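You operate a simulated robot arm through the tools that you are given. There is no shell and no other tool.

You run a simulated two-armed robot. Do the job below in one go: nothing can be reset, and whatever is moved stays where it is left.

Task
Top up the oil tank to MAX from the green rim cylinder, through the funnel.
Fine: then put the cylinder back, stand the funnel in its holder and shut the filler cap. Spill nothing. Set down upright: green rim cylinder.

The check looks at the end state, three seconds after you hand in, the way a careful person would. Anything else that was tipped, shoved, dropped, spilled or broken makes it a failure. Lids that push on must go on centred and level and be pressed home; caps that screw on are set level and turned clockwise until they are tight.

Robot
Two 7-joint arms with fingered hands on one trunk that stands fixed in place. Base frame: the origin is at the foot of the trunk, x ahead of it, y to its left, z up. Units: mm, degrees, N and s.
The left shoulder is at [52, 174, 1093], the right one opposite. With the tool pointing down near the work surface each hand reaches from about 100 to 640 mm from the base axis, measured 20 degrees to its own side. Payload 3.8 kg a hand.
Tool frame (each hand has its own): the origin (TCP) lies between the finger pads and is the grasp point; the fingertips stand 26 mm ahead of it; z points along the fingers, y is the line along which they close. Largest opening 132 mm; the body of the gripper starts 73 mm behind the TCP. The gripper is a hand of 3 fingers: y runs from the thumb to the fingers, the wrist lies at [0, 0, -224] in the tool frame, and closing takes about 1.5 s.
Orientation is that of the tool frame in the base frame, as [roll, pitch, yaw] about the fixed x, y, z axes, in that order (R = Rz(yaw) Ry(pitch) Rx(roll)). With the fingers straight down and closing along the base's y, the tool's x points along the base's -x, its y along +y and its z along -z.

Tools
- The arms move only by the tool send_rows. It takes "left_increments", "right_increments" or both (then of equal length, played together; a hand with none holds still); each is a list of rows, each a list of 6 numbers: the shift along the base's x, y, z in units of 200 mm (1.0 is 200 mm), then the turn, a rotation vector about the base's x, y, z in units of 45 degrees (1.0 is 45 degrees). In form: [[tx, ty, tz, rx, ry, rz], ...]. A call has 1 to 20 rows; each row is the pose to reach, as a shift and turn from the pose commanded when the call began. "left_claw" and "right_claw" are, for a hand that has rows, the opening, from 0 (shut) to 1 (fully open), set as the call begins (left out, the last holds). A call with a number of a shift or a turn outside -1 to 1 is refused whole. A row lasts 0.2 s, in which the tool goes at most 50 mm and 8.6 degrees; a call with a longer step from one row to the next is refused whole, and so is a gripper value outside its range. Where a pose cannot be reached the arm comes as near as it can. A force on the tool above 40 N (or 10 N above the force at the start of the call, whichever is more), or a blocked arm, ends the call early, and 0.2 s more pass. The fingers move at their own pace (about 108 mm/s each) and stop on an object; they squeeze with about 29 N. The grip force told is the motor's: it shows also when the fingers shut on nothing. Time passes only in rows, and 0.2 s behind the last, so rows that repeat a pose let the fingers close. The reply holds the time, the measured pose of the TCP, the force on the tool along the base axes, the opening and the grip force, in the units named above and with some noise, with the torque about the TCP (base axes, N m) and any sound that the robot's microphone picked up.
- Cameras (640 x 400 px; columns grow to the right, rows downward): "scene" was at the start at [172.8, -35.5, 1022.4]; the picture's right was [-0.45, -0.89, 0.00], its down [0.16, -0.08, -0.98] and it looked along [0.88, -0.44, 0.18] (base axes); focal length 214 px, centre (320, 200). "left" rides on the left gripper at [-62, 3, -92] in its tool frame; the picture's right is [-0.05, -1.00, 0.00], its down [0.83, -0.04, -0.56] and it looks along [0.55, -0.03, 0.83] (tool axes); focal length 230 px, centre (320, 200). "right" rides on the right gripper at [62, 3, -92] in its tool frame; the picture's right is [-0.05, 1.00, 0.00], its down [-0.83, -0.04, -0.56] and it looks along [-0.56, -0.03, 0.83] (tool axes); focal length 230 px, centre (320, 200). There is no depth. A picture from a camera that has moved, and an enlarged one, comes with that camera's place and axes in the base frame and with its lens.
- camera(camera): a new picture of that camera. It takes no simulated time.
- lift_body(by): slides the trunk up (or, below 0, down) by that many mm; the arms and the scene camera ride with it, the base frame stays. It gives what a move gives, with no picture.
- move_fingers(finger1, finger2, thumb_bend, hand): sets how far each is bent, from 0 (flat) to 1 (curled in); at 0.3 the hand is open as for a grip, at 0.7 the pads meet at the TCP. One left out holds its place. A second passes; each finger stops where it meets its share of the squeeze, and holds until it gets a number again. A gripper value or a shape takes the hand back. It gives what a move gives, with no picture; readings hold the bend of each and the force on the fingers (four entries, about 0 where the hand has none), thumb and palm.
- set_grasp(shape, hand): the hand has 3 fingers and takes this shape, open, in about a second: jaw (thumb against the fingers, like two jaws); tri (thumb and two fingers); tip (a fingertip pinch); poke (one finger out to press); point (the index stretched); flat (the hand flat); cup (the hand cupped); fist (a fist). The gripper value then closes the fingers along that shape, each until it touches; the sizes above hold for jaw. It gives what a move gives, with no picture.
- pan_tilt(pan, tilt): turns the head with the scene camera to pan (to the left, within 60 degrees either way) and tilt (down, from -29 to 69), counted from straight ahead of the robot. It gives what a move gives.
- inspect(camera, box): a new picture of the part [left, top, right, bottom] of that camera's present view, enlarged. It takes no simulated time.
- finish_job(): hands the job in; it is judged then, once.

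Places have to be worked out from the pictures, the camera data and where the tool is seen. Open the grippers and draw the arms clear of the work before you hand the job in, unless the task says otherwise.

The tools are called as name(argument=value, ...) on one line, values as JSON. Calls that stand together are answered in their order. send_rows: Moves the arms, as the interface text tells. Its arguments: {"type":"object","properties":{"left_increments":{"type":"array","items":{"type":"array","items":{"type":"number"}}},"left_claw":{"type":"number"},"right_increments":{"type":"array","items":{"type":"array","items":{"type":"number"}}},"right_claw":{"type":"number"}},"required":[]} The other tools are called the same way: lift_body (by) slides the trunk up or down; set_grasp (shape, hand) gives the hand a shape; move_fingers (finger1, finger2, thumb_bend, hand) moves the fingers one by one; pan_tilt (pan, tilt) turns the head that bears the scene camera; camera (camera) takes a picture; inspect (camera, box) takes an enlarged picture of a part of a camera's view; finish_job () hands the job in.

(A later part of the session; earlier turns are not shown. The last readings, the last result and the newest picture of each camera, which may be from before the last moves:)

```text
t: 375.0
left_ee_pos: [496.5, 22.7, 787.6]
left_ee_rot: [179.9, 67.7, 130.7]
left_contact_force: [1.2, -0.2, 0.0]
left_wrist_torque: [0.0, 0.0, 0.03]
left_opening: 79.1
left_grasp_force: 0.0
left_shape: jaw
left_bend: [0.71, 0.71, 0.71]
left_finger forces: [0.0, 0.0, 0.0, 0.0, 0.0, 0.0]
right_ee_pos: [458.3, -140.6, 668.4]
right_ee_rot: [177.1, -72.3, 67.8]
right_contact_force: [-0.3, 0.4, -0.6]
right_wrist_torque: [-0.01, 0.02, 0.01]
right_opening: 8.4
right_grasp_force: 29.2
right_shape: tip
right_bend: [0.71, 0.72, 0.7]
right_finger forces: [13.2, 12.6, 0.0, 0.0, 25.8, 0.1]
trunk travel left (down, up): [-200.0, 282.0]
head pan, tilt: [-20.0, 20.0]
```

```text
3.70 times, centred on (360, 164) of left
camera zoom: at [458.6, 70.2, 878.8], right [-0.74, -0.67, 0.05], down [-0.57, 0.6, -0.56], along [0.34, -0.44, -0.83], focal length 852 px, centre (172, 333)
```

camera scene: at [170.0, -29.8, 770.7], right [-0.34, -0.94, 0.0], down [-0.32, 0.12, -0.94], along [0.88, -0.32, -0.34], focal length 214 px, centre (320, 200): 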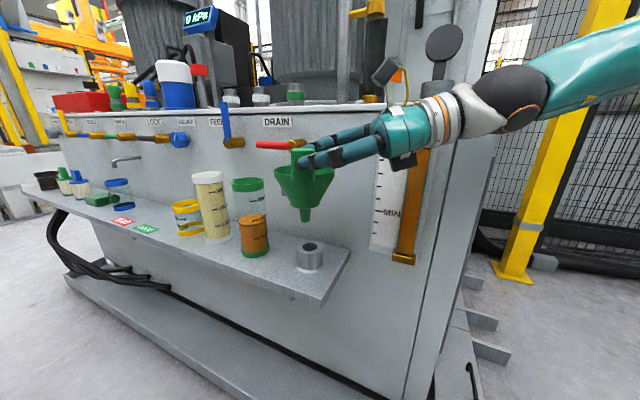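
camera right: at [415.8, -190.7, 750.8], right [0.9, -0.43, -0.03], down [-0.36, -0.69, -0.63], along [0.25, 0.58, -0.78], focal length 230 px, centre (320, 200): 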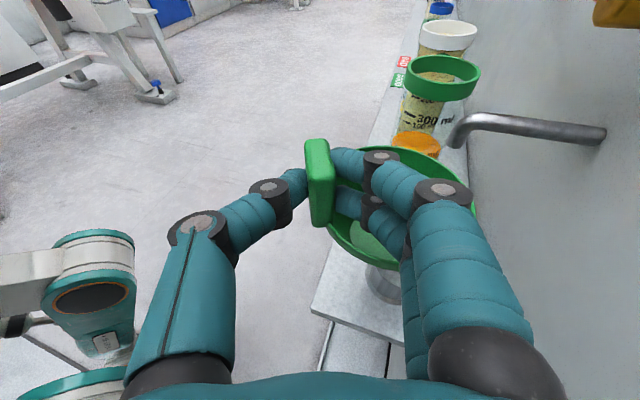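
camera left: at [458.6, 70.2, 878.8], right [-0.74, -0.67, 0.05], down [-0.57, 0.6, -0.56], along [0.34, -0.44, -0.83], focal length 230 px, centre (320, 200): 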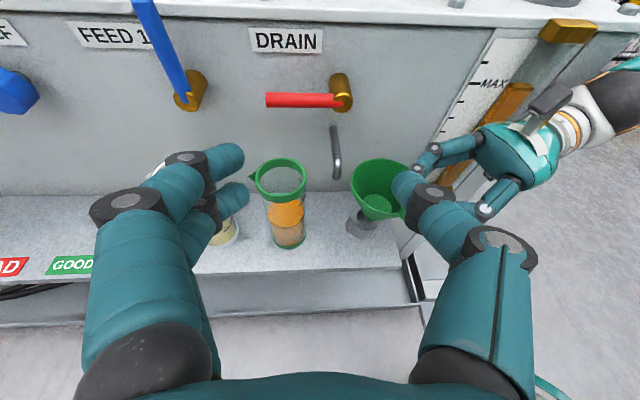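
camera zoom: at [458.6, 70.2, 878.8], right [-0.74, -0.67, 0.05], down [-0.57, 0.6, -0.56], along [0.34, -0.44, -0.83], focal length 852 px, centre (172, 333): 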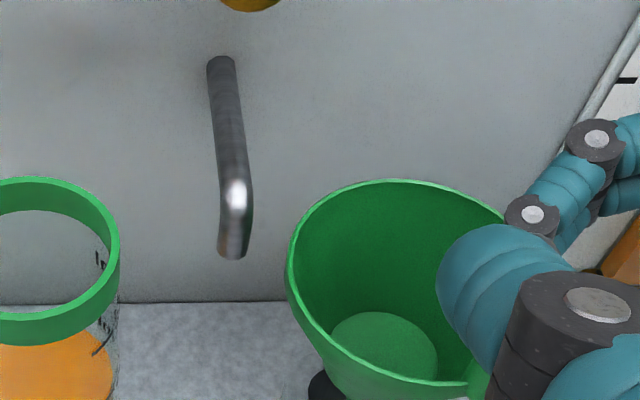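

I look at the ring part of this view, then lower the left hand for a flatter angle.

send_rows(left_increments=[[-0.02, 0.04, -0.1, 0, 0, 0], [-0.05, 0.08, -0.22, 0, 0, 0], [-0.08, 0.12, -0.35, 0, 0, 0], [-0.1, 0.15, -0.48, 0, 0, 0], [-0.1, 0.15, -0.6, 0, 0, 0], [-0.1, 0.15, -0.66, 0, 0, 0], [-0.1, 0.15, -0.66, 0, 0, 0]])

camera(camera="left")

inspect(camera="left", box=[330, 90, 450, 198])

```text
t: 376.6
left_ee_pos: [521.2, 46.6, 746.6]
left_ee_rot: [-179.1, 64.5, 130.9]
left_contact_force: [-0.2, -0.4, 0.3]
left_wrist_torque: [-0.03, 0.0, -0.03]
left_opening: 79.0
left_grasp_force: 0.1
left_shape: jaw
left_bend: [0.71, 0.71, 0.71]
left_finger forces: [0.1, 0.0, 0.0, 0.0, 0.1, 0.0]
left hand out of reach, approached as far as the arm can: row 1, 2, 3, 4, 5, 6, 7
right_ee_pos: [458.3, -139.6, 666.5]
right_ee_rot: [177.3, -72.4, 67.6]
right_contact_force: [0.3, 0.4, -0.4]
right_wrist_torque: [-0.03, 0.05, 0.02]
right_opening: 8.4
right_grasp_force: 29.1
right_shape: tip
right_bend: [0.71, 0.72, 0.7]
right_finger forces: [13.2, 12.6, 0.1, 0.0, 25.8, 0.1]
trunk travel left (down, up): [-200.0, 282.0]
head pan, tilt: [-20.0, 20.0]
```

```text
taken
camera left: at [487.6, 91.9, 842.2], right [-0.75, -0.66, 0.05], down [-0.59, 0.63, -0.51], along [0.3, -0.41, -0.86], focal length 230 px, centre (320, 200)
```

left: 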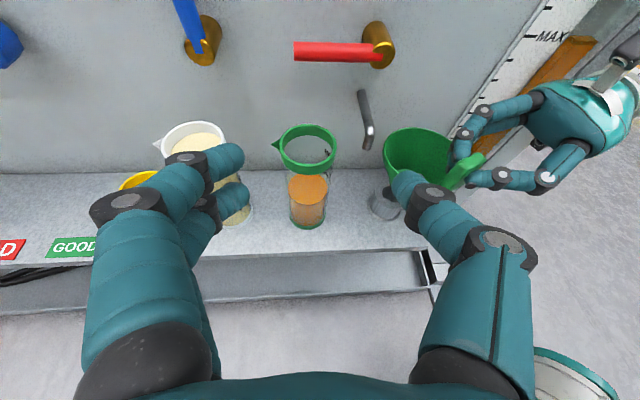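

```text
3.70 times, centred on (390, 144) of left
camera zoom: at [487.6, 91.9, 842.2], right [-0.75, -0.66, 0.05], down [-0.59, 0.63, -0.51], along [0.3, -0.41, -0.86], focal length 852 px, centre (61, 407)
```

zoom: 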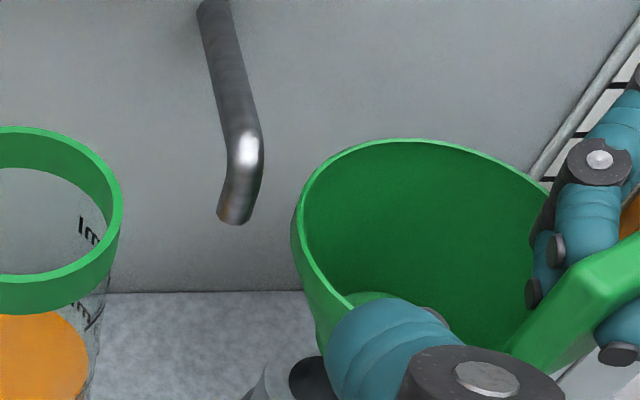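

The left view is obstructed, but combining stem length, collar height and all bearings, the stem seems ~11 mm above the ring and still ~12 mm short along the camera's line of sight. I move (+12, -3, -8) mm gently and compare again.

send_rows(right_increments=[[0.015, -0.004, 0, 0, 0, 0], [0.03, -0.008, 0, 0, 0, 0], [0.045, -0.012, -0.005, 0, 0, 0], [0.06, -0.015, -0.015, 0, 0, 0], [0.06, -0.015, -0.028, 0, 0, 0], [0.06, -0.015, -0.04, 0, 0, 0], [0.06, -0.015, -0.04, 0, 0, 0]])

inspect(camera="scene", box=[294, 224, 334, 260])

inspect(camera="scene", box=[250, 150, 350, 270])

camera(camera="right")

```text
t: 378.2
left_ee_pos: [520.8, 46.5, 748.7]
left_ee_rot: [-179.3, 64.5, 130.8]
left_contact_force: [-0.3, 0.6, -0.4]
left_wrist_torque: [0.04, 0.02, 0.01]
left_opening: 79.0
left_grasp_force: 0.1
left_shape: jaw
left_bend: [0.71, 0.71, 0.71]
left_finger forces: [0.1, 0.0, 0.1, 0.0, 0.0, 0.1]
right_ee_pos: [470.4, -142.1, 658.2]
right_ee_rot: [177.4, -72.5, 67.7]
right_contact_force: [-0.1, -0.1, 0.3]
right_wrist_torque: [0.05, 0.0, -0.01]
right_opening: 8.8
right_grasp_force: 29.0
right_shape: tip
right_bend: [0.71, 0.72, 0.7]
right_finger forces: [13.1, 12.6, 0.1, 0.0, 25.7, 0.0]
trunk travel left (down, up): [-200.0, 282.0]
head pan, tilt: [-20.0, 20.0]
```

```text
11.11 times, centred on (314, 242) of scene
camera zoom: at [170.0, -29.7, 770.7], right [-0.34, -0.94, 0.0], down [-0.32, 0.12, -0.94], along [0.88, -0.32, -0.34], focal length 2383 px, centre (387, -267)
```

zoom: 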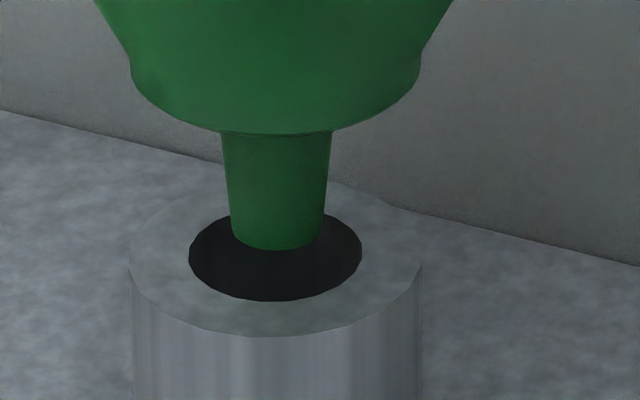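

```text
3.33 times, centred on (300, 210) of scene
camera zoom: at [170.0, -29.7, 770.7], right [-0.34, -0.94, 0.0], down [-0.32, 0.12, -0.94], along [0.88, -0.32, -0.34], focal length 715 px, centre (387, 167)
```

zoom: 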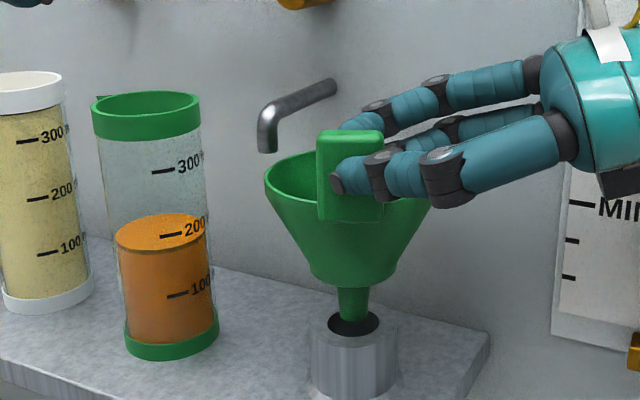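

```text
taken
camera right: at [442.8, -206.7, 744.9], right [0.9, -0.43, -0.04], down [-0.36, -0.69, -0.63], along [0.25, 0.58, -0.78], focal length 230 px, centre (320, 200)
```

right: 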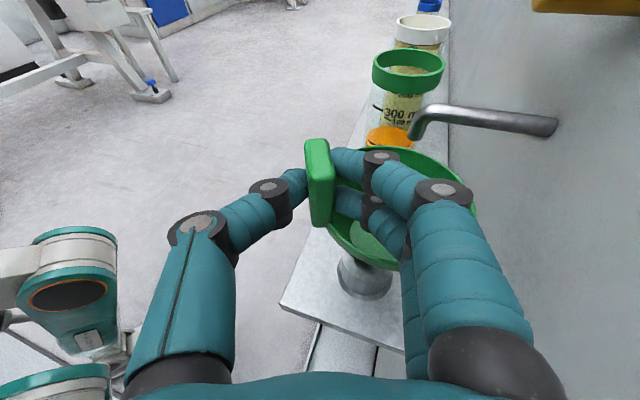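

Accounting for perspective the stem is now practically above the hole (within a few mm, tolerance 6 mm). I lower slowly in 1.5 mm steps, watching the force.

send_rows(right_increments=[[0, 0, -0.008, 0, 0, 0], [0, 0, -0.016, 0, 0, 0], [0, 0, -0.024, 0, 0, 0], [0, 0, -0.032, 0, 0, 0], [0, 0, -0.04, 0, 0, 0], [0, 0, -0.04, 0, 0, 0]])

inspect(camera="scene", box=[294, 224, 334, 260])

```text
t: 379.6
left_ee_pos: [521.0, 47.1, 748.6]
left_ee_rot: [-179.3, 64.5, 130.8]
left_contact_force: [0.1, -1.0, -0.1]
left_wrist_torque: [-0.01, 0.01, 0.06]
left_opening: 79.0
left_grasp_force: 0.0
left_shape: jaw
left_bend: [0.71, 0.71, 0.71]
left_finger forces: [0.1, 0.1, 0.1, 0.0, 0.1, 0.0]
right_ee_pos: [470.3, -141.8, 651.1]
right_ee_rot: [177.2, -72.4, 67.8]
right_contact_force: [0.7, 0.3, -0.3]
right_wrist_torque: [0.03, 0.02, 0.01]
right_opening: 8.7
right_grasp_force: 29.6
right_shape: tip
right_bend: [0.71, 0.72, 0.7]
right_finger forces: [13.2, 12.6, 0.0, 0.1, 25.8, 0.0]
trunk travel left (down, up): [-200.0, 282.0]
head pan, tilt: [-20.0, 20.0]
```

```text
11.11 times, centred on (314, 242) of scene
camera zoom: at [169.9, -29.7, 770.8], right [-0.34, -0.94, 0.0], down [-0.32, 0.12, -0.94], along [0.88, -0.32, -0.34], focal length 2383 px, centre (387, -267)
```

zoom: 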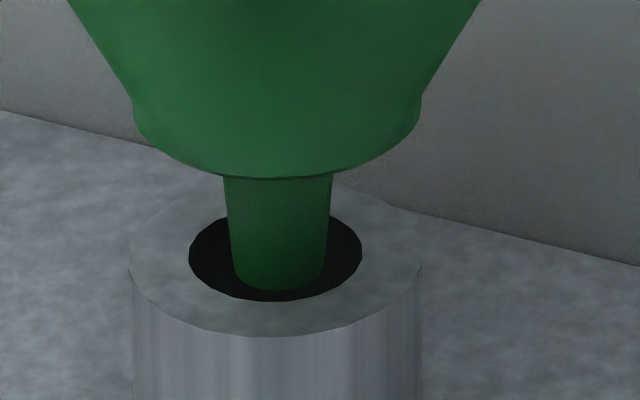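

No contact; stem tip appears within the hole outline. I continue lowering slowly.

send_rows(right_increments=[[0, 0, -0.006, 0, 0, 0], [0, 0, -0.012, 0, 0, 0], [0, 0, -0.018, 0, 0, 0], [0, 0, -0.024, 0, 0, 0], [0, 0, -0.03, 0, 0, 0], [0, 0, -0.03, 0, 0, 0]])

inspect(camera="scene", box=[294, 224, 334, 260])

```text
t: 381.0
left_ee_pos: [519.9, 47.4, 748.0]
left_ee_rot: [-179.3, 64.5, 130.8]
left_contact_force: [-0.4, 0.0, 0.9]
left_wrist_torque: [-0.02, 0.02, -0.03]
left_opening: 79.1
left_grasp_force: 0.0
left_shape: jaw
left_bend: [0.71, 0.71, 0.71]
left_finger forces: [0.0, 0.0, 0.0, 0.1, 0.1, 0.0]
right_ee_pos: [470.3, -141.2, 644.1]
right_ee_rot: [177.3, -72.3, 67.8]
right_contact_force: [0.1, -0.6, -0.7]
right_wrist_torque: [0.02, 0.02, 0.02]
right_opening: 8.8
right_grasp_force: 29.0
right_shape: tip
right_bend: [0.71, 0.72, 0.7]
right_finger forces: [13.2, 12.6, 0.1, 0.0, 25.9, 0.1]
trunk travel left (down, up): [-200.0, 282.0]
head pan, tilt: [-20.0, 20.0]
```

```text
11.11 times, centred on (314, 242) of scene
camera zoom: at [169.8, -29.7, 770.8], right [-0.34, -0.94, 0.0], down [-0.32, 0.12, -0.94], along [0.88, -0.32, -0.34], focal length 2383 px, centre (387, -267)
```

zoom: 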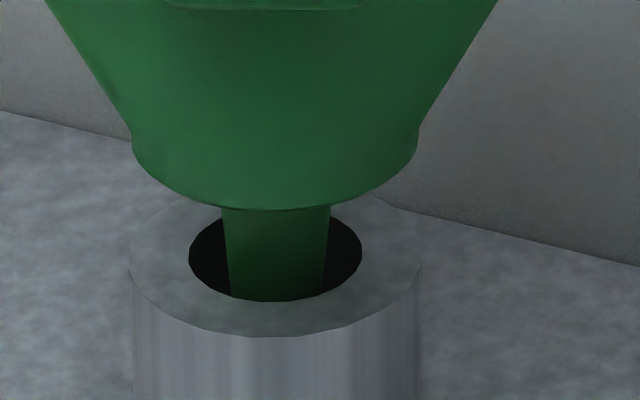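

The stem has entered the hole. I lower further in small steps until it seats.

send_rows(right_increments=[[0, 0, -0.012, 0, 0, 0], [0, 0, -0.024, 0, 0, 0], [0, 0, -0.036, 0, 0, 0], [0, 0, -0.048, 0, 0, 0], [0, 0, -0.06, 0, 0, 0], [0, 0, -0.07, 0, 0, 0], [0, 0, -0.08, 0, 0, 0], [0, 0, -0.08, 0, 0, 0]])

inspect(camera="scene", box=[270, 190, 350, 262])

```text
t: 382.8
left_ee_pos: [520.8, 48.1, 747.7]
left_ee_rot: [-179.3, 64.5, 130.9]
left_contact_force: [0.1, -1.0, -0.1]
left_wrist_torque: [-0.01, -0.01, 0.02]
left_opening: 79.2
left_grasp_force: 0.0
left_shape: jaw
left_bend: [0.71, 0.71, 0.71]
left_finger forces: [0.1, 0.1, 0.0, 0.0, 0.0, 0.1]
right_ee_pos: [470.2, -141.8, 629.0]
right_ee_rot: [177.1, -72.4, 67.8]
right_contact_force: [0.3, 0.7, -0.7]
right_wrist_torque: [-0.01, 0.0, -0.02]
right_opening: 8.6
right_grasp_force: 29.3
right_shape: tip
right_bend: [0.71, 0.72, 0.7]
right_finger forces: [13.2, 12.6, 0.0, 0.0, 25.8, 0.0]
trunk travel left (down, up): [-200.0, 282.0]
head pan, tilt: [-20.0, 20.0]
```

```text
5.56 times, centred on (310, 226) of scene
camera zoom: at [169.8, -29.6, 770.8], right [-0.34, -0.94, 0.0], down [-0.32, 0.12, -0.94], along [0.88, -0.32, -0.34], focal length 1192 px, centre (376, 56)
```

zoom: 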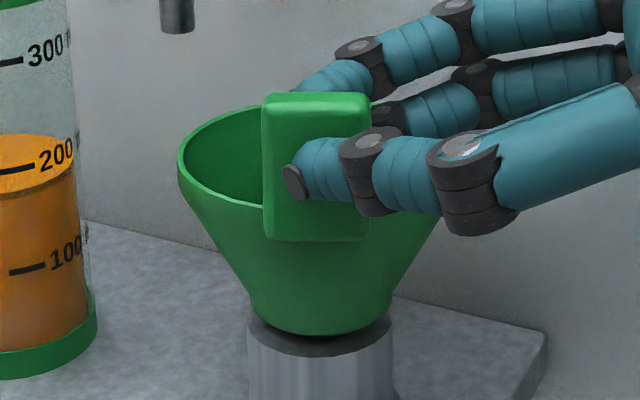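

Collar and ring are aligned, a few mm of gap left. I lower the rest until contact shows.

send_rows(right_increments=[[0, 0, -0.01, 0, 0, 0], [0, 0, -0.02, 0, 0, 0], [0, 0, -0.03, 0, 0, 0], [0, 0, -0.038, 0, 0, 0], [0, 0, -0.045, 0, 0, 0], [0, 0, -0.045, 0, 0, 0]])

inspect(camera="scene", box=[270, 190, 350, 262])

```text
t: 384.2
left_ee_pos: [520.2, 47.3, 748.5]
left_ee_rot: [-179.4, 64.6, 130.8]
left_contact_force: [0.3, -1.1, 0.1]
left_wrist_torque: [-0.02, 0.0, -0.01]
left_opening: 79.3
left_grasp_force: 0.0
left_shape: jaw
left_bend: [0.71, 0.71, 0.71]
left_finger forces: [0.0, 0.0, 0.0, 0.0, 0.0, 0.0]
right_ee_pos: [470.3, -142.1, 620.3]
right_ee_rot: [177.0, -72.5, 68.1]
right_contact_force: [-2.0, 0.7, 5.4]
right_wrist_torque: [0.05, -0.09, 0.02]
right_opening: 8.7
right_grasp_force: 28.8
right_shape: tip
right_bend: [0.71, 0.72, 0.7]
right_finger forces: [12.5, 13.4, 0.0, 0.0, 28.0, 0.0]
trunk travel left (down, up): [-200.0, 282.0]
head pan, tilt: [-20.0, 20.0]
```

```text
5.56 times, centred on (310, 226) of scene
camera zoom: at [169.5, -29.5, 770.9], right [-0.34, -0.94, 0.0], down [-0.32, 0.12, -0.94], along [0.88, -0.32, -0.34], focal length 1192 px, centre (376, 56)
```

zoom: 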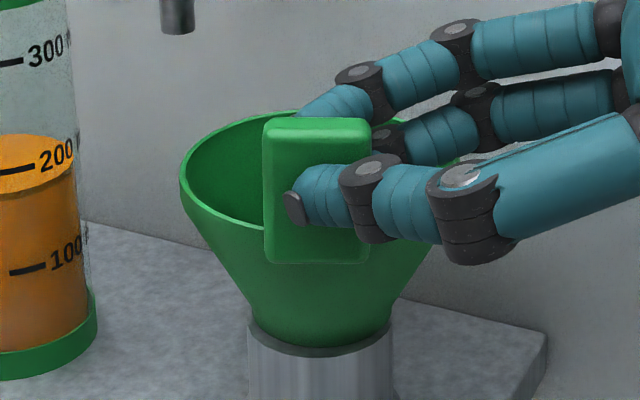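

Seated: 5 N of contact at exactly the predicted height. I open the fingers and check that the funnel stands.

send_rows(right_increments=[[0, 0, 0.003, 0, 0, 0], [0, 0, 0.005, 0, 0, 0], [0, 0, 0.005, 0, 0, 0], [0, 0, 0.005, 0, 0, 0], [0, 0, 0.005, 0, 0, 0], [0, 0, 0.005, 0, 0, 0]], right_claw=0.42)

inspect(camera="scene", box=[260, 180, 360, 270])

camera(camera="right")

```text
t: 385.6
left_ee_pos: [520.4, 46.8, 748.3]
left_ee_rot: [-179.3, 64.6, 130.8]
left_contact_force: [0.3, 0.1, -0.9]
left_wrist_torque: [0.02, 0.01, 0.0]
left_opening: 79.2
left_grasp_force: 0.0
left_shape: jaw
left_bend: [0.71, 0.71, 0.71]
left_finger forces: [0.0, 0.0, 0.1, 0.1, 0.0, 0.0]
right_ee_pos: [471.2, -142.3, 621.3]
right_ee_rot: [177.3, -72.3, 67.8]
right_contact_force: [-0.6, -0.2, 1.5]
right_wrist_torque: [-0.01, 0.02, 0.01]
right_opening: 54.3
right_grasp_force: 0.0
right_shape: tip
right_bend: [0.73, 0.74, 0.7]
right_finger forces: [0.1, 1.0, 0.0, 0.0, 0.0, 0.1]
trunk travel left (down, up): [-200.0, 282.0]
head pan, tilt: [-20.0, 20.0]
```

```text
4.44 times, centred on (310, 225) of scene
camera zoom: at [169.6, -29.6, 770.8], right [-0.34, -0.94, 0.0], down [-0.32, 0.12, -0.94], along [0.88, -0.32, -0.34], focal length 953 px, centre (364, 89)
```

zoom: 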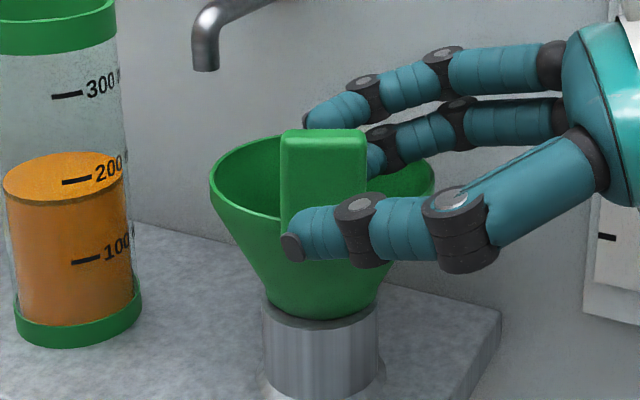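

```text
taken
camera right: at [442.6, -207.0, 706.8], right [0.9, -0.43, -0.04], down [-0.36, -0.69, -0.62], along [0.25, 0.58, -0.78], focal length 230 px, centre (320, 200)
```

right: 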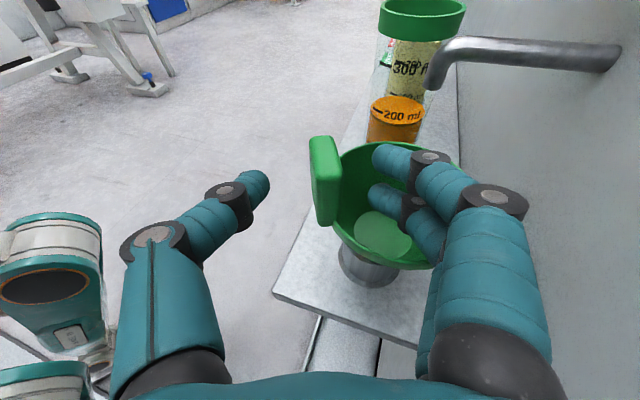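

The funnel stands by itself in its holder. I lift the hand slightly and draw it back along its axis.

send_rows(right_increments=[[0, 0, 0.03, 0, 0, 0], [0, 0, 0.07, 0, 0, 0], [-0.01, -0.02, 0.1, 0, 0, 0], [-0.04, -0.08, 0.11, 0, 0, 0], [-0.08, -0.17, 0.12, 0, 0, 0], [-0.12, -0.27, 0.13, 0, 0, 0], [-0.16, -0.37, 0.15, 0, 0, 0], [-0.2, -0.46, 0.2, 0, 0, 0], [-0.2, -0.5, 0.3, 0, 0, 0], [-0.2, -0.5, 0.45, 0, 0, 0], [-0.2, -0.5, 0.6, 0, 0, 0], [-0.2, -0.5, 0.75, 0, 0, 0]])

camera(camera="scene")

inspect(camera="scene", box=[220, 150, 370, 280])

```text
t: 387.5
left_ee_pos: [520.3, 47.8, 748.9]
left_ee_rot: [-179.3, 64.6, 130.8]
left_contact_force: [0.2, -0.1, 0.1]
left_wrist_torque: [0.03, 0.0, -0.03]
left_opening: 79.3
left_grasp_force: 0.0
left_shape: jaw
left_bend: [0.71, 0.71, 0.71]
left_finger forces: [0.0, 0.0, 0.0, 0.0, 0.1, 0.0]
right_ee_pos: [424.9, -229.2, 665.9]
right_ee_rot: [178.6, -73.1, 67.3]
right_contact_force: [-6.3, 15.7, -2.5]
right_wrist_torque: [0.05, 0.02, 0.07]
right_opening: 51.0
right_grasp_force: 0.1
right_shape: tip
right_bend: [0.73, 0.73, 0.7]
right_finger forces: [1.6, 14.2, 0.0, 0.0, 0.1, 0.1]
trunk travel left (down, up): [-200.0, 282.0]
head pan, tilt: [-20.0, 20.0]
stopped in row 9 (right hand): the force on the tool passed its limit at 43 N (the readings are from after the stop); the commanded pose is now the measured one
```

```text
taken
camera scene: at [169.7, -29.5, 770.9], right [-0.34, -0.94, 0.0], down [-0.32, 0.12, -0.94], along [0.88, -0.32, -0.34], focal length 214 px, centre (320, 200)
```

scene: 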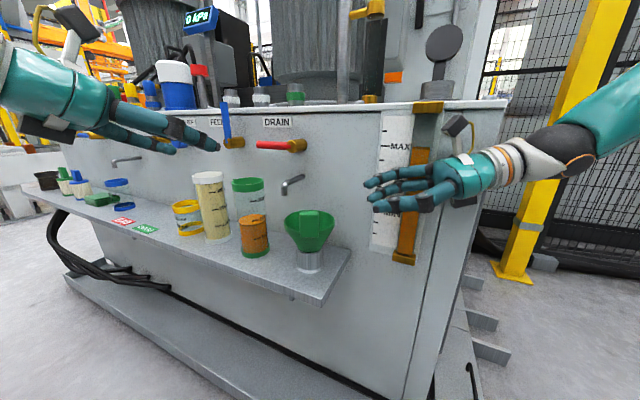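

```text
3.08 times, centred on (295, 215) of scene
camera zoom: at [169.7, -29.5, 770.9], right [-0.34, -0.94, 0.0], down [-0.32, 0.12, -0.94], along [0.88, -0.32, -0.34], focal length 660 px, centre (397, 154)
```

zoom: 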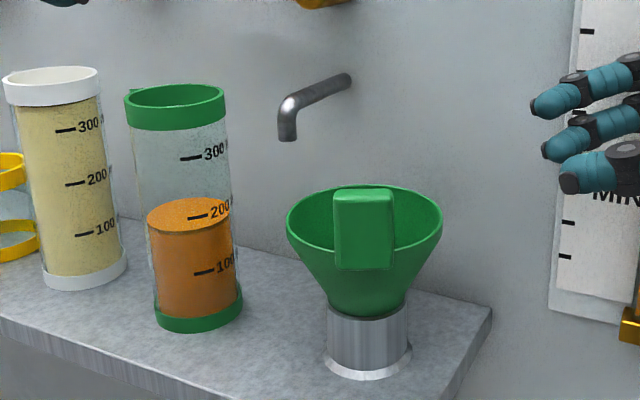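

The funnel stands well in its holder. The retreating hand brushed the tank wall; I move it straight away from the wall.

send_rows(right_increments=[[-0.05, 0.05, 0, 0, 0, 0], [-0.12, 0.12, 0, 0, 0, 0], [-0.2, 0.18, 0.05, 0, 0, 0], [-0.25, 0.2, 0.15, 0, 0, 0], [-0.25, 0.2, 0.3, 0, 0, 0], [-0.25, 0.15, 0.45, 0, 0, 0], [-0.25, 0.1, 0.6, 0, 0, 0], [-0.25, 0.05, 0.75, 0, 0, 0], [-0.25, 0, 0.9, 0, 0, 0]])

inspect(camera="scene", box=[350, 80, 490, 280])

```text
t: 389.5
left_ee_pos: [520.5, 46.2, 747.5]
left_ee_rot: [-179.3, 64.5, 130.8]
left_contact_force: [0.8, 0.0, 0.0]
left_wrist_torque: [-0.02, 0.01, -0.01]
left_opening: 78.9
left_grasp_force: 0.1
left_shape: jaw
left_bend: [0.71, 0.71, 0.71]
left_finger forces: [0.0, 0.0, 0.0, 0.0, 0.0, 0.1]
right_ee_pos: [375.3, -231.6, 846.8]
right_ee_rot: [178.3, -72.8, 67.3]
right_contact_force: [0.1, 0.5, -0.6]
right_wrist_torque: [-0.03, 0.01, 0.02]
right_opening: 55.2
right_grasp_force: 0.1
right_shape: tip
right_bend: [0.73, 0.73, 0.7]
right_finger forces: [0.0, 0.0, 0.1, 0.0, 0.0, 0.0]
trunk travel left (down, up): [-200.0, 282.0]
head pan, tilt: [-20.0, 20.0]
```

```text
2.00 times, centred on (420, 180) of scene
camera zoom: at [169.9, -29.8, 770.8], right [-0.34, -0.94, 0.0], down [-0.32, 0.12, -0.94], along [0.88, -0.32, -0.34], focal length 429 px, centre (120, 240)
```

zoom: 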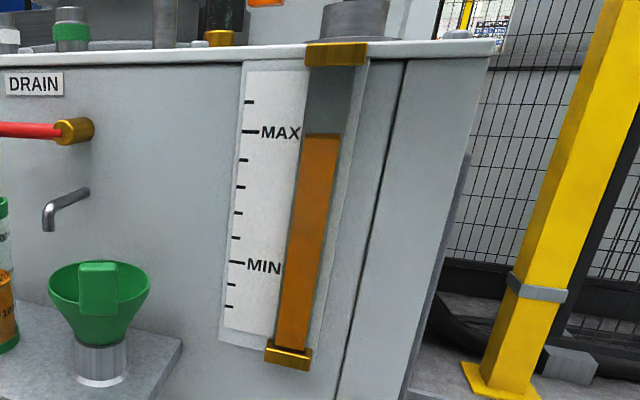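

Gauge still at MAX, nothing disturbed. Now the filler cap: I raise the trunk and inspect the cap and neck.

lift_body(by=150)

pan_tilt(pan=-40, tilt=12)

send_rows(right_increments=[[0, -0.05, 0.05, 0, 0, -0.05], [0, -0.1, 0.1, 0, 0, -0.1], [0, -0.2, 0.15, 0, 0, -0.2], [-0.02, -0.32, 0.2, 0, 0, -0.3], [-0.04, -0.44, 0.25, 0, 0, -0.4], [-0.06, -0.56, 0.25, 0, 0, -0.5], [-0.06, -0.68, 0.25, 0, 0, -0.5], [-0.06, -0.8, 0.25, 0, 0, -0.5], [-0.06, -0.9, 0.25, 0, 0, -0.5]])

camera(camera="scene")

inspect(camera="scene", box=[270, 100, 400, 220])

camera(camera="right")

```text
t: 391.3
left_ee_pos: [521.5, 47.1, 897.8]
left_ee_rot: [-179.1, 64.2, 130.9]
left_contact_force: [-0.6, 0.1, -1.0]
left_wrist_torque: [-0.03, 0.01, -0.04]
left_opening: 78.9
left_grasp_force: 0.1
left_shape: jaw
left_bend: [0.71, 0.71, 0.71]
left_finger forces: [0.0, 0.1, 0.1, 0.0, 0.0, 0.0]
right_ee_pos: [376.3, -233.5, 995.3]
right_ee_rot: [178.5, -72.9, 67.3]
right_contact_force: [0.4, 0.3, 0.6]
right_wrist_torque: [0.01, 0.01, 0.03]
right_opening: 55.0
right_grasp_force: 0.0
right_shape: tip
right_bend: [0.73, 0.73, 0.7]
right_finger forces: [0.1, 0.0, 0.0, 0.0, 0.0, 0.0]
trunk travel left (down, up): [-350.0, 132.0]
head pan, tilt: [-20.0, 20.0]
```

```text
t: 392.1
left_ee_pos: [521.3, 46.9, 898.6]
left_ee_rot: [-179.3, 64.2, 130.9]
left_contact_force: [0.7, 0.8, 0.2]
left_wrist_torque: [0.0, 0.02, -0.01]
left_opening: 79.2
left_grasp_force: 0.1
left_shape: jaw
left_bend: [0.71, 0.71, 0.71]
left_finger forces: [0.0, 0.0, 0.1, 0.0, 0.0, 0.1]
right_ee_pos: [375.8, -231.5, 996.1]
right_ee_rot: [178.2, -72.8, 67.4]
right_contact_force: [-1.2, -0.4, 0.4]
right_wrist_torque: [0.01, -0.02, 0.02]
right_opening: 55.2
right_grasp_force: 0.0
right_shape: tip
right_bend: [0.73, 0.73, 0.7]
right_finger forces: [0.0, 0.1, 0.0, 0.0, 0.1, 0.0]
trunk travel left (down, up): [-350.0, 132.0]
head pan, tilt: [-40.0, 12.0]
```

```text
t: 394.1
left_ee_pos: [521.1, 47.1, 897.9]
left_ee_rot: [-179.2, 64.3, 130.8]
left_contact_force: [0.4, 0.9, -0.1]
left_wrist_torque: [0.0, 0.0, 0.01]
left_opening: 79.1
left_grasp_force: 0.0
left_shape: jaw
left_bend: [0.71, 0.71, 0.71]
left_finger forces: [0.0, 0.0, 0.0, 0.0, 0.1, 0.0]
right_ee_pos: [404.9, -369.6, 1034.2]
right_ee_rot: [178.3, -72.8, 44.9]
right_contact_force: [0.7, -0.4, -0.6]
right_wrist_torque: [-0.01, 0.01, 0.04]
right_opening: 55.4
right_grasp_force: 0.2
right_shape: tip
right_bend: [0.73, 0.73, 0.7]
right_finger forces: [0.0, 0.0, 0.0, 0.0, 0.0, 0.0]
right hand out of reach, approached as far as the arm can: row 4, 5, 6, 7, 8, 9
trunk travel left (down, up): [-350.0, 132.0]
head pan, tilt: [-40.0, 12.0]
```

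```text
taken
camera scene: at [161.8, -58.0, 930.4], right [-0.64, -0.77, 0.0], down [-0.16, 0.13, -0.98], along [0.75, -0.63, -0.21], focal length 214 px, centre (320, 200)
```

scene: 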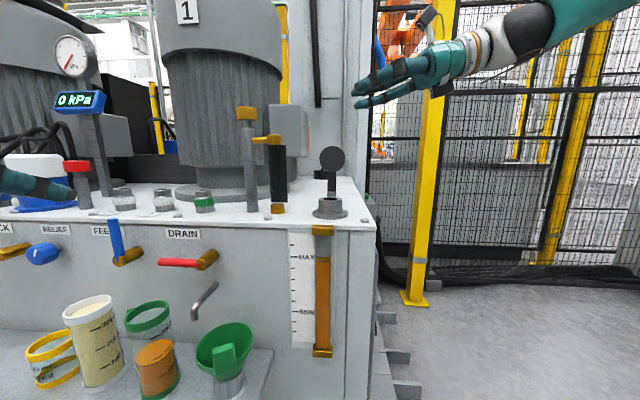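

```text
3.33 times, centred on (335, 160) of scene
camera zoom: at [161.8, -58.0, 930.4], right [-0.64, -0.77, 0.0], down [-0.16, 0.13, -0.98], along [0.75, -0.63, -0.21], focal length 715 px, centre (270, 333)
```

zoom: 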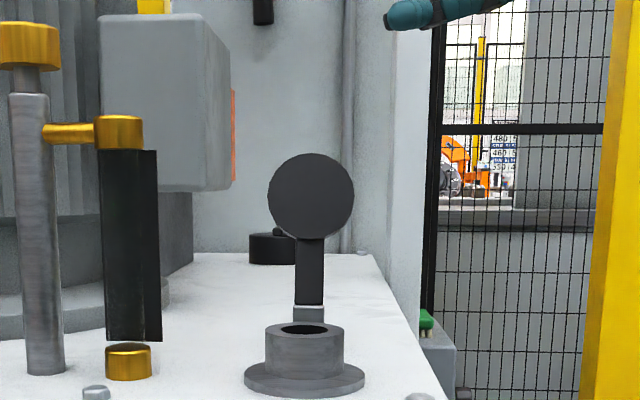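

```text
taken
camera right: at [355.3, -419.9, 1120.3], right [0.67, -0.74, -0.04], down [-0.59, -0.5, -0.63], along [0.44, 0.45, -0.77], focal length 230 px, centre (320, 200)
```

right: 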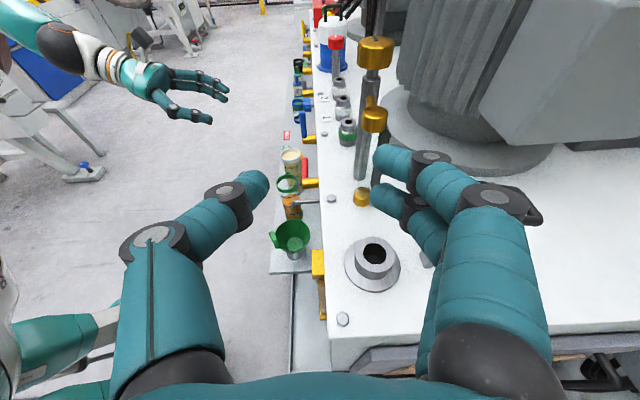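

The cap is a disc on an arm hinged behind the neck, standing upright near (569, -441, 920). I'll tip it over by reaching past its right edge with one stretched finger of the right hand and drawing it toward the robot. First I shape the hand and swing to heading ~15°.

set_grasp(hand="right", shape="poke")

send_rows(right_increments=[[0.02, -0.06, 0, 0, 0, -0.09], [0.04, -0.13, 0, 0, 0, -0.18], [0.06, -0.2, 0, 0, 0, -0.28], [0.08, -0.28, -0.03, 0, 0, -0.38], [0.1, -0.36, -0.06, 0, 0, -0.48], [0.12, -0.45, -0.1, 0, 0, -0.57], [0.14, -0.55, -0.13, 0, 0, -0.64], [0.14, -0.6, -0.15, 0, 0, -0.64]])

camera(camera="right")

camera(camera="scene")

```text
t: 395.0
left_ee_pos: [521.5, 47.4, 899.9]
left_ee_rot: [-179.3, 64.3, 130.8]
left_contact_force: [-0.4, 0.6, -0.3]
left_wrist_torque: [0.01, 0.03, 0.06]
left_opening: 79.1
left_grasp_force: 0.1
left_shape: jaw
left_bend: [0.71, 0.71, 0.71]
left_finger forces: [0.1, 0.1, 0.1, 0.0, 0.0, 0.0]
right_ee_pos: [403.5, -368.7, 1034.5]
right_ee_rot: [178.4, -72.9, 44.9]
right_contact_force: [0.0, 0.1, -0.8]
right_wrist_torque: [0.02, 0.02, 0.0]
right_opening: 0.1
right_grasp_force: 0.1
right_shape: poke
right_bend: [1.0, 1.0, 0.45]
right_finger forces: [0.1, 0.0, 0.0, 0.0, 0.1, 0.1]
trunk travel left (down, up): [-350.0, 132.0]
head pan, tilt: [-40.0, 12.0]
```

```text
t: 396.8
left_ee_pos: [520.9, 47.1, 899.1]
left_ee_rot: [-179.1, 64.2, 130.9]
left_contact_force: [0.1, 0.6, -0.2]
left_wrist_torque: [0.04, 0.01, 0.0]
left_opening: 79.3
left_grasp_force: 0.0
left_shape: jaw
left_bend: [0.71, 0.71, 0.71]
left_finger forces: [0.1, 0.1, 0.0, 0.0, 0.0, 0.0]
right_ee_pos: [440.6, -489.6, 1001.2]
right_ee_rot: [178.1, -72.8, 16.2]
right_contact_force: [0.2, 0.4, 0.0]
right_wrist_torque: [0.02, 0.03, -0.01]
right_opening: 0.0
right_grasp_force: 0.0
right_shape: poke
right_bend: [1.0, 1.0, 0.45]
right_finger forces: [0.0, 0.0, 0.0, 0.0, 0.0, 0.1]
right hand out of reach, approached as far as the arm can: row 1, 2, 3, 4, 5, 6, 7, 8
trunk travel left (down, up): [-350.0, 132.0]
head pan, tilt: [-40.0, 12.0]
```

```text
taken
camera right: at [373.2, -511.0, 1087.2], right [0.23, -0.97, -0.04], down [-0.76, -0.16, -0.63], along [0.61, 0.18, -0.78], focal length 230 px, centre (320, 200)
```

right: 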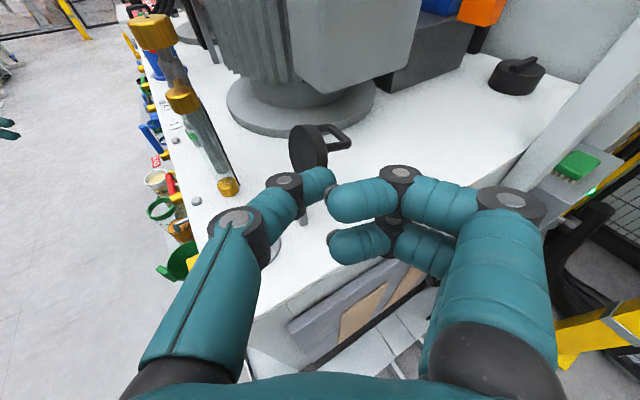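

```text
taken
camera scene: at [162.0, -57.5, 930.4], right [-0.64, -0.77, 0.0], down [-0.16, 0.13, -0.98], along [0.75, -0.63, -0.21], focal length 214 px, centre (320, 200)
```

scene: 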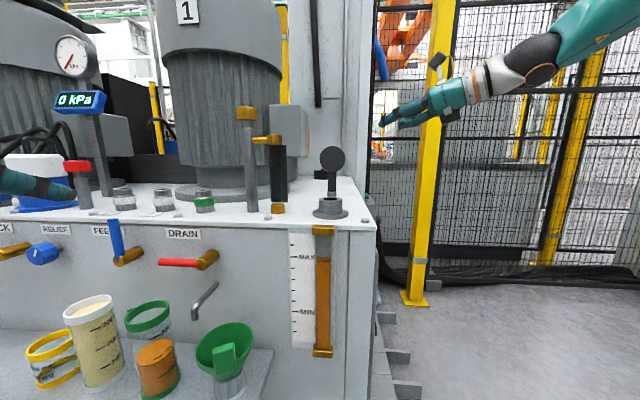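

The "poke" shape uses the thumb, which does not help. Better: an open jaw straddling the disc from its right edge – thumb in front, fingers behind (with the D-handle). I set that, heading 25°, to a start point right of the cap.

set_grasp(hand="right", shape="jaw")

send_rows(right_increments=[[0.04, 0.0, -0.05, 0, 0, 0.04], [0.08, 0.005, -0.1, 0, 0, 0.08], [0.12, 0.01, -0.16, 0, 0, 0.13], [0.16, 0.015, -0.22, 0, 0, 0.18], [0.2, 0.018, -0.28, 0, 0, 0.22], [0.2, 0.018, -0.3, 0, 0, 0.22]], right_claw=0.72)

camera(camera="right")

inspect(camera="scene", box=[270, 80, 430, 220])

```text
t: 397.7
left_ee_pos: [519.6, 46.5, 899.2]
left_ee_rot: [-179.2, 64.2, 130.8]
left_contact_force: [-0.6, 0.3, 0.7]
left_wrist_torque: [-0.01, -0.02, -0.02]
left_opening: 79.1
left_grasp_force: 0.1
left_shape: jaw
left_bend: [0.71, 0.71, 0.71]
left_finger forces: [0.0, 0.1, 0.0, 0.0, 0.0, 0.1]
right_ee_pos: [440.4, -491.1, 1001.6]
right_ee_rot: [178.2, -73.0, 16.2]
right_contact_force: [0.8, 0.6, -0.1]
right_wrist_torque: [0.02, 0.0, 0.0]
right_opening: 131.7
right_grasp_force: 0.1
right_shape: jaw
right_bend: [0.3, 0.3, 0.3]
right_finger forces: [0.0, 0.1, 0.0, 0.1, 0.0, 0.0]
trunk travel left (down, up): [-350.0, 132.0]
head pan, tilt: [-40.0, 12.0]
```

```text
t: 399.1
left_ee_pos: [521.2, 47.1, 897.9]
left_ee_rot: [-179.2, 64.3, 130.8]
left_contact_force: [-0.6, -0.4, 0.5]
left_wrist_torque: [0.01, -0.01, 0.0]
left_opening: 79.0
left_grasp_force: 0.1
left_shape: jaw
left_bend: [0.71, 0.71, 0.71]
left_finger forces: [0.0, 0.0, 0.0, 0.1, 0.1, 0.0]
right_ee_pos: [480.2, -487.6, 942.2]
right_ee_rot: [178.1, -72.9, 26.1]
right_contact_force: [0.9, 0.6, 0.5]
right_wrist_torque: [0.01, -0.01, 0.02]
right_opening: 95.4
right_grasp_force: 0.1
right_shape: jaw
right_bend: [0.66, 0.66, 0.63]
right_finger forces: [0.0, 0.0, 0.0, 0.0, 0.0, 0.0]
trunk travel left (down, up): [-350.0, 132.0]
head pan, tilt: [-40.0, 12.0]
```

```text
taken
camera right: at [417.2, -518.9, 1027.4], right [0.4, -0.92, -0.04], down [-0.72, -0.29, -0.63], along [0.57, 0.28, -0.77], focal length 230 px, centre (320, 200)
```

right: 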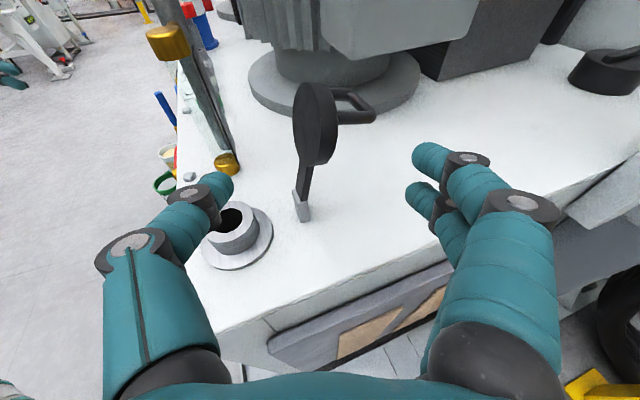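

```text
2.86 times, centred on (350, 150) of scene
camera zoom: at [161.7, -57.8, 930.5], right [-0.64, -0.77, 0.0], down [-0.16, 0.13, -0.98], along [0.75, -0.63, -0.21], focal length 613 px, centre (234, 343)
```

zoom: 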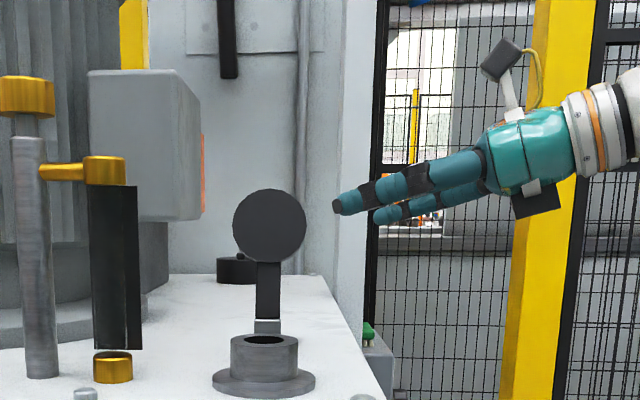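

A perfect side view: hinge post near (555, -425), disc straight ahead between thumb and fingers, its D-handle reaching ~37 mm behind. I open fully and advance 50 mm.

send_rows(right_increments=[[0, 0, 0, 0, 0, 0], [0, 0, 0, 0, 0, 0], [0.05, 0.022, 0, 0, 0, 0], [0.1, 0.045, 0, 0, 0, 0], [0.16, 0.07, 0, 0, 0, 0], [0.22, 0.098, 0, 0, 0, 0], [0.22, 0.098, 0, 0, 0, 0]], right_claw=1.0)

camera(camera="right")

inspect(camera="scene", box=[270, 80, 430, 220])

```text
t: 400.7
left_ee_pos: [521.3, 46.6, 898.5]
left_ee_rot: [-179.2, 64.3, 130.9]
left_contact_force: [0.2, 0.4, 0.0]
left_wrist_torque: [0.04, 0.05, 0.0]
left_opening: 79.1
left_grasp_force: 0.1
left_shape: jaw
left_bend: [0.71, 0.71, 0.71]
left_finger forces: [0.0, 0.1, 0.0, 0.0, 0.0, 0.0]
right_ee_pos: [525.6, -469.0, 941.7]
right_ee_rot: [178.1, -72.7, 25.9]
right_contact_force: [0.8, 0.8, -0.5]
right_wrist_torque: [0.03, -0.01, 0.03]
right_opening: 131.9
right_grasp_force: 0.1
right_shape: jaw
right_bend: [0.3, 0.3, 0.3]
right_finger forces: [0.0, 0.1, 0.0, 0.0, 0.0, 0.1]
trunk travel left (down, up): [-350.0, 132.0]
head pan, tilt: [-40.0, 12.0]
```

```text
taken
camera right: at [461.9, -499.5, 1027.1], right [0.4, -0.92, -0.04], down [-0.72, -0.29, -0.63], along [0.57, 0.28, -0.78], focal length 230 px, centre (320, 200)
```

right: 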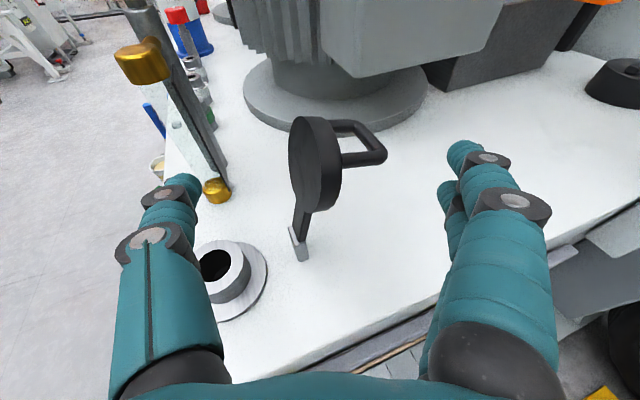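

```text
2.86 times, centred on (350, 150) of scene
camera zoom: at [161.8, -57.8, 930.4], right [-0.64, -0.77, 0.0], down [-0.16, 0.13, -0.98], along [0.75, -0.63, -0.21], focal length 613 px, centre (234, 343)
```

zoom: 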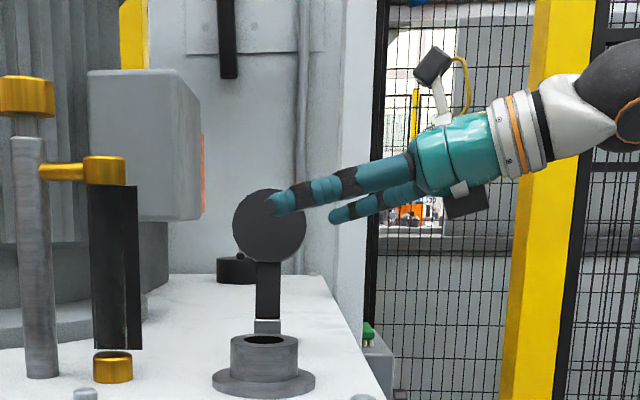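

Clear on both sides. I advance another 32 mm so the fingers are fully behind the D-handle.

send_rows(right_increments=[[0.04, 0.018, 0, 0, 0, 0], [0.08, 0.036, 0, 0, 0, 0], [0.12, 0.054, 0, 0, 0, 0], [0.146, 0.065, 0, 0, 0, 0], [0.146, 0.065, 0, 0, 0, 0]])

camera(camera="right")

```text
t: 401.9
left_ee_pos: [521.1, 47.5, 898.5]
left_ee_rot: [-179.2, 64.1, 130.8]
left_contact_force: [0.1, -1.3, 0.3]
left_wrist_torque: [0.02, -0.01, 0.01]
left_opening: 79.3
left_grasp_force: 0.0
left_shape: jaw
left_bend: [0.71, 0.71, 0.71]
left_finger forces: [0.0, 0.0, 0.0, 0.0, 0.1, 0.0]
right_ee_pos: [554.0, -454.4, 941.3]
right_ee_rot: [178.3, -72.8, 25.8]
right_contact_force: [-0.7, -0.3, -0.1]
right_wrist_torque: [0.0, 0.0, 0.0]
right_opening: 131.8
right_grasp_force: 0.2
right_shape: jaw
right_bend: [0.3, 0.3, 0.3]
right_finger forces: [0.0, 0.1, 0.0, 0.0, 0.0, 0.0]
trunk travel left (down, up): [-350.0, 132.0]
head pan, tilt: [-40.0, 12.0]
```

```text
taken
camera right: at [490.6, -486.5, 1026.6], right [0.4, -0.92, -0.04], down [-0.72, -0.28, -0.63], along [0.57, 0.28, -0.78], focal length 230 px, centre (320, 200)
```

right: 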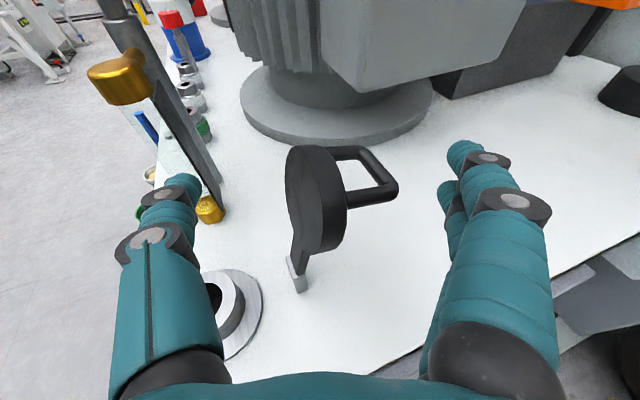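

Now I draw the hand toward the robot, square to the disc, so the fingers pull the handle and tip the cap forward – in small steps.

send_rows(right_increments=[[-0.02, 0.02, 0, 0, 0, 0], [-0.045, 0.044, 0, 0, 0, 0], [-0.07, 0.068, 0, 0, 0, 0], [-0.095, 0.092, 0, 0, 0, 0], [-0.12, 0.116, 0, 0, 0, 0], [-0.145, 0.14, 0, 0, 0, 0], [-0.17, 0.165, 0, 0, 0, 0], [-0.195, 0.19, 0, 0, 0, 0]])

camera(camera="right")

inspect(camera="scene", box=[270, 80, 430, 220])

```text
t: 403.7
left_ee_pos: [520.6, 47.8, 897.6]
left_ee_rot: [-179.3, 64.1, 130.8]
left_contact_force: [-0.6, -0.4, 0.3]
left_wrist_torque: [-0.02, 0.0, -0.01]
left_opening: 79.0
left_grasp_force: 0.0
left_shape: jaw
left_bend: [0.71, 0.71, 0.71]
left_finger forces: [0.1, 0.0, 0.0, 0.1, 0.0, 0.1]
right_ee_pos: [515.7, -417.0, 941.5]
right_ee_rot: [178.1, -72.9, 26.1]
right_contact_force: [-0.1, 0.1, 0.5]
right_wrist_torque: [0.0, 0.02, 0.01]
right_opening: 132.0
right_grasp_force: 0.0
right_shape: jaw
right_bend: [0.3, 0.3, 0.3]
right_finger forces: [0.0, 0.0, 0.0, 0.0, 0.0, 0.0]
trunk travel left (down, up): [-350.0, 132.0]
head pan, tilt: [-40.0, 12.0]
```

```text
taken
camera right: at [451.8, -448.3, 1026.4], right [0.4, -0.92, -0.04], down [-0.72, -0.29, -0.63], along [0.57, 0.28, -0.78], focal length 230 px, centre (320, 200)
```

right: 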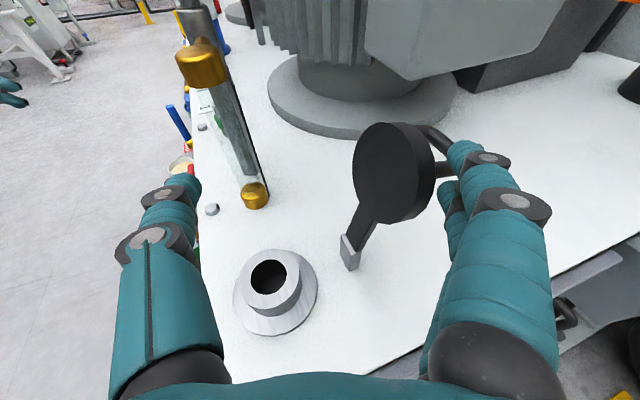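

```text
2.86 times, centred on (350, 150) of scene
camera zoom: at [161.8, -57.8, 930.4], right [-0.64, -0.77, 0.0], down [-0.16, 0.13, -0.98], along [0.75, -0.63, -0.21], focal length 613 px, centre (234, 343)
```

zoom: 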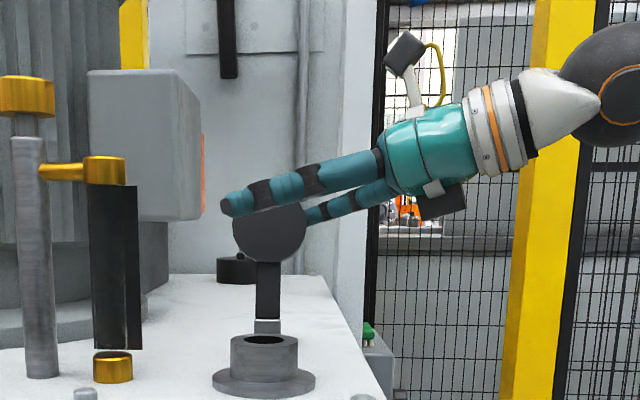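

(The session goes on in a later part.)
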